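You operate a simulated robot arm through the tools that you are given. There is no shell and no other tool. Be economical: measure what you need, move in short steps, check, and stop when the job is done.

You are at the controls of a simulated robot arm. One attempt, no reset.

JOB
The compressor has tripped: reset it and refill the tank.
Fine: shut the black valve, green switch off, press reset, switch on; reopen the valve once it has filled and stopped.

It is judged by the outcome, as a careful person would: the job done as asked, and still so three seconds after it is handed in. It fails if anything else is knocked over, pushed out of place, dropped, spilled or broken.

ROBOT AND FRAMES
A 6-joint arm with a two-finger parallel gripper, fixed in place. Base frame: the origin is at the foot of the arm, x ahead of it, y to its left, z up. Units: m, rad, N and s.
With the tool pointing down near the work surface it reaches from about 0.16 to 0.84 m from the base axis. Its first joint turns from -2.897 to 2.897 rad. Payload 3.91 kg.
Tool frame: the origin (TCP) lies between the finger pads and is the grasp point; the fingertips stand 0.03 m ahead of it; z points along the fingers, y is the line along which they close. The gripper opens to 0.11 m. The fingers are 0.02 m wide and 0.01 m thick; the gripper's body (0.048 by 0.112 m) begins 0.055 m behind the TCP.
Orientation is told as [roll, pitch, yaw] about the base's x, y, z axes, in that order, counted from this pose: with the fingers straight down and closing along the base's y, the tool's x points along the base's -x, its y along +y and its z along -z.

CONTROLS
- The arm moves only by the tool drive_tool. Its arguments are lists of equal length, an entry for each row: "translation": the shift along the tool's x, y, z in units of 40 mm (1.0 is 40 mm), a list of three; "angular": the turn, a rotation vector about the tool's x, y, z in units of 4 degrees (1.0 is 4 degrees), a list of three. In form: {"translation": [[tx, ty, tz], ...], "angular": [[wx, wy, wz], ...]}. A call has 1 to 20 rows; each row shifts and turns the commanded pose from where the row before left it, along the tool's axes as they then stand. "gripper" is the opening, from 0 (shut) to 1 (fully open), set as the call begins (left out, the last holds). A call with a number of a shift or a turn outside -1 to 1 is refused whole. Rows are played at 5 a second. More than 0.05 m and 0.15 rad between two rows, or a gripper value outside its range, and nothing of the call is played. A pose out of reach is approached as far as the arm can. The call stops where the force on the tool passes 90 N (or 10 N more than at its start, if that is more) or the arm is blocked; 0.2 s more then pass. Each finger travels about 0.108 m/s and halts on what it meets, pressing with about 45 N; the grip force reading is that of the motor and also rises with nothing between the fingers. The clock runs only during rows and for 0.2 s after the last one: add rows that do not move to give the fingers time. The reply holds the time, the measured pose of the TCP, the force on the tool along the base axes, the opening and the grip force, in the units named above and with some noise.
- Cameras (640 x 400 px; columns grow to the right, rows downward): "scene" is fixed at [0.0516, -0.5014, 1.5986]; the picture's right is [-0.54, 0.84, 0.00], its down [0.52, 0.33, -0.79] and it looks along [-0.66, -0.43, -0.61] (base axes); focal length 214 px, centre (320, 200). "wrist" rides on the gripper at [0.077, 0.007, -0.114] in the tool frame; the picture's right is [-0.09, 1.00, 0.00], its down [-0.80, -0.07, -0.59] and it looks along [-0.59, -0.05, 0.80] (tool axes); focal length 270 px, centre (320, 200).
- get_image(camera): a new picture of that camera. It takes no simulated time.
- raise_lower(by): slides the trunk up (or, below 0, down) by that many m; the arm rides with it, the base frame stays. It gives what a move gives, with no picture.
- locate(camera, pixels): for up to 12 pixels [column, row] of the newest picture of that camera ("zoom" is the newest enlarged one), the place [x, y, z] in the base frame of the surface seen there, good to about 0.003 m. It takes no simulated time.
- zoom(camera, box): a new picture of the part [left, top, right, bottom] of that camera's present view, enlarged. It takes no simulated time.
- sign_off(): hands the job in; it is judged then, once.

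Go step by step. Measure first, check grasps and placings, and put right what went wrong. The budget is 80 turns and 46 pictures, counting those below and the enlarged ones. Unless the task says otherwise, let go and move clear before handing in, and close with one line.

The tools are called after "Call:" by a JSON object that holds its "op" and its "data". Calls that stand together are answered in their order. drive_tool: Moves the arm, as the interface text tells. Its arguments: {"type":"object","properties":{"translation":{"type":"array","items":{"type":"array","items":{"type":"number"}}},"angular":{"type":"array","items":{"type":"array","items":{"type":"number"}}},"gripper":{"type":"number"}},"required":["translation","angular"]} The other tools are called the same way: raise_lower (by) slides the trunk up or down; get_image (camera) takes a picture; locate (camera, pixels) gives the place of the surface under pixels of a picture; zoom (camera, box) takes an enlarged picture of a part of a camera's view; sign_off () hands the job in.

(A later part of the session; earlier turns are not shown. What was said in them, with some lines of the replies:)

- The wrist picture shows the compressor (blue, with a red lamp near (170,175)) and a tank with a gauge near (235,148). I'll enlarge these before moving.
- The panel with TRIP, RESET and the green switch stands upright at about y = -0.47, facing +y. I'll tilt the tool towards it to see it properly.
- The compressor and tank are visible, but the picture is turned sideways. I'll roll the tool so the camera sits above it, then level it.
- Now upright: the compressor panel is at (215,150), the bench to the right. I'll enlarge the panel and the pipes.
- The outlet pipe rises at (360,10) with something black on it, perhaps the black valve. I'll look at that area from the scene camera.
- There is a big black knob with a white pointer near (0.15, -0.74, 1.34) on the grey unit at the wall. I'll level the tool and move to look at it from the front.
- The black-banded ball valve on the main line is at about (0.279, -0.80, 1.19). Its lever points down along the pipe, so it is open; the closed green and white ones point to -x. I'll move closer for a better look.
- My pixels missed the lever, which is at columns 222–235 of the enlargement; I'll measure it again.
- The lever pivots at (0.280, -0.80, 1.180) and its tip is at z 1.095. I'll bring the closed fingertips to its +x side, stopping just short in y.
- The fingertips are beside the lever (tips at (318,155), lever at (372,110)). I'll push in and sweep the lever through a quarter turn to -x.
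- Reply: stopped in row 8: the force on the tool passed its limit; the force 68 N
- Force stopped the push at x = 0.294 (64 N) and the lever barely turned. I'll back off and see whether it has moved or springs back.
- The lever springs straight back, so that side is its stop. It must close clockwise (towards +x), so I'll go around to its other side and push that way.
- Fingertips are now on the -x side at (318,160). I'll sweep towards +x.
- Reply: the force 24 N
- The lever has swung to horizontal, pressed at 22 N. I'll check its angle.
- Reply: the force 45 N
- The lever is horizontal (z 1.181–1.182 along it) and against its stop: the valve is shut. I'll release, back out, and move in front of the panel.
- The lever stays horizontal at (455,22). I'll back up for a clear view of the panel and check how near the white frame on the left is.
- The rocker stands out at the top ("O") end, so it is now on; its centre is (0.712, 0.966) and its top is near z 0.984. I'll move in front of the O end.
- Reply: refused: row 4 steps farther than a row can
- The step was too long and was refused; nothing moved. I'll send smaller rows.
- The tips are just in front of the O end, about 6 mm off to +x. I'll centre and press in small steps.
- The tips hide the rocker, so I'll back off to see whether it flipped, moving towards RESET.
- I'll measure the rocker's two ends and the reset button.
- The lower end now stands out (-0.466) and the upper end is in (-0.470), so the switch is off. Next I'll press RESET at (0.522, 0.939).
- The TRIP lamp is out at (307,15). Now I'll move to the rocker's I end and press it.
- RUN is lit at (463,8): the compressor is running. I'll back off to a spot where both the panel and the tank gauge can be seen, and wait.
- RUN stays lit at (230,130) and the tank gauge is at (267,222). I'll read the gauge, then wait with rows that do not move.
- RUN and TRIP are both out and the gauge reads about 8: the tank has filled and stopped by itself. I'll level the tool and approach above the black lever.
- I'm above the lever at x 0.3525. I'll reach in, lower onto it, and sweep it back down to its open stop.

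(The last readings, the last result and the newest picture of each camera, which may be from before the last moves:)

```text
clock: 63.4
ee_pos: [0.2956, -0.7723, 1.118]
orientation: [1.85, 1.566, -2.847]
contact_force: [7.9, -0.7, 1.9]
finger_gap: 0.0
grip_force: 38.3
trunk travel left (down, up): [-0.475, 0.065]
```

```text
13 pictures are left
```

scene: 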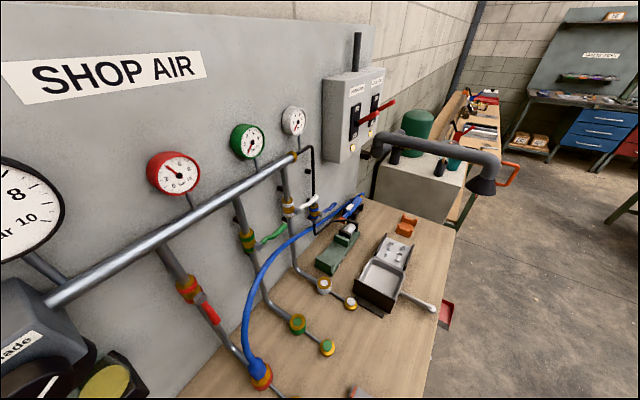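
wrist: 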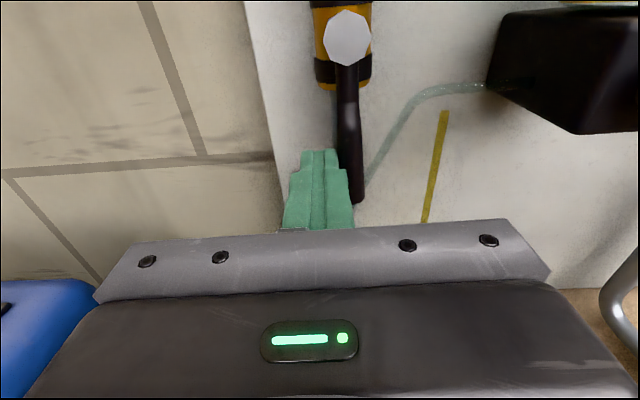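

The lever points down again (347,60)→(357,195). I'll nudge it to its stop, then withdraw and check.

Call:
{"op": "drive_tool", "data": {"translation": [[0, 0.1, 0], [0, 0, 0], [0, -0.6, 0], [0, 0, -1], [0, 0, -1], [0, 0, -1], [0, 0, -1], [0, 0, -1], [0, 0, -1], [0.5, 0, -1], [0.5, 0, -1], [0.5, -0.5, -0.8], [0.5, -0.5, -0.8], [0, 0, 0]], "angular": [[0, 0, 0], [0, 0, 0], [0, 0, 0], [0, 0, 0], [0, 0, 0], [0, 0, 0], [0, 0, 0], [0, 0, 0], [0, 0, 0], [0, 0, 0], [0, 0, 0], [0, 0, 0], [0, 0, 0], [0, 0, 0]]}}

Call:
{"op": "get_image", "data": {"camera": "wrist"}}

Call:
{"op": "get_image", "data": {"camera": "scene"}}

```text
clock: 66.4
ee_pos: [0.3463, -0.3879, 1.1973]
orientation: [1.876, 1.564, -2.825]
contact_force: [-0.5, -0.5, -0.7]
finger_gap: 0.0001
grip_force: 38.1
trunk travel left (down, up): [-0.475, 0.065]
```

```text
12 pictures are left
```

wrist: 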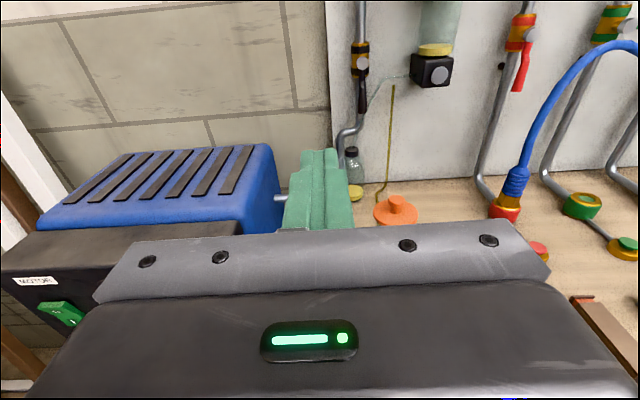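

```text
11 pictures are left
```

scene: 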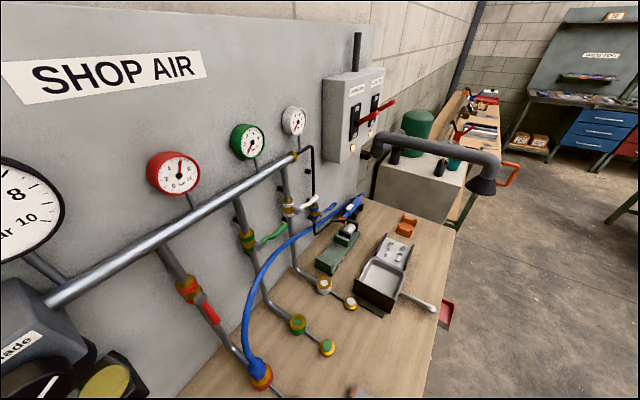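

The lever is down in line at (362,95), and the red branch gauge has risen, so air is flowing. I'll back off once more to check the lamps and tank gauge.

Call:
{"op": "drive_tool", "data": {"translation": [[0, -0.8, -0.6], [0, -0.8, -0.6], [0, -0.8, -0.6], [0, 0, -1], [0, 0, -1], [0, 0, -1], [0, 0, 0], [0, 0, 0], [0, 0, 0], [0, 0, 0], [0, 0, 0], [0, 0, 0], [0, 0, 0], [0, 0, 0]], "angular": [[0, -1, 0], [0, -1, 0], [0, -1, 0], [0, -1, 0], [0, 0, 0], [0, 0, 0], [0, 0, 0], [0, 0, 0], [0, 0, 0], [0, 0, 0], [0, 0, 0], [0, 0, 0], [0, 0, 0], [0, 0, 0]]}}

Call:
{"op": "get_image", "data": {"camera": "wrist"}}

Call:
{"op": "zoom", "data": {"camera": "wrist", "box": [145, 90, 305, 240]}}

```text
clock: 69.4
ee_pos: [0.443, -0.1976, 1.2336]
orientation: [0.017, 1.294, 1.603]
contact_force: [-0.2, 0.6, -0.4]
finger_gap: 0.0
grip_force: 38.1
trunk travel left (down, up): [-0.475, 0.065]
```

```text
10 pictures are left
```

wrist: 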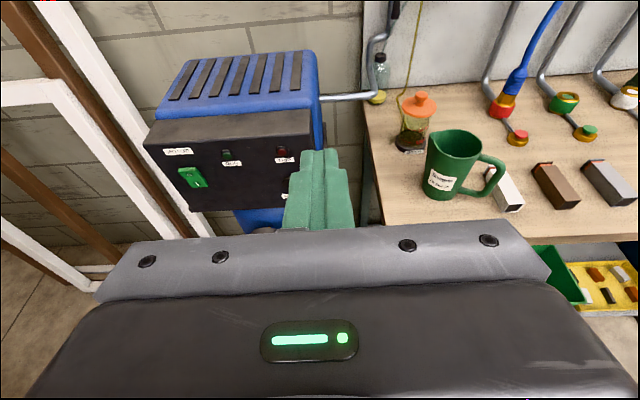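

```text
2.67 times, centred on (225, 165) of wrist
```

zoom: 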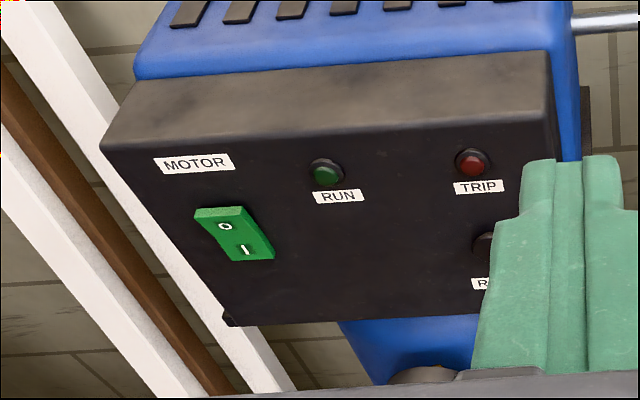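

The switch is on, RUN and TRIP are both dark, the black valve is open, nothing on the bench has moved and the arm is clear. I'm handing in.

Call:
{"op": "sign_off", "data": {}}

```text
The job is handed in.
```

The compressor is reset and the tank refilled to about 8 on its gauge; the motor stopped by itself, the switch is left on, and the black valve is open again.
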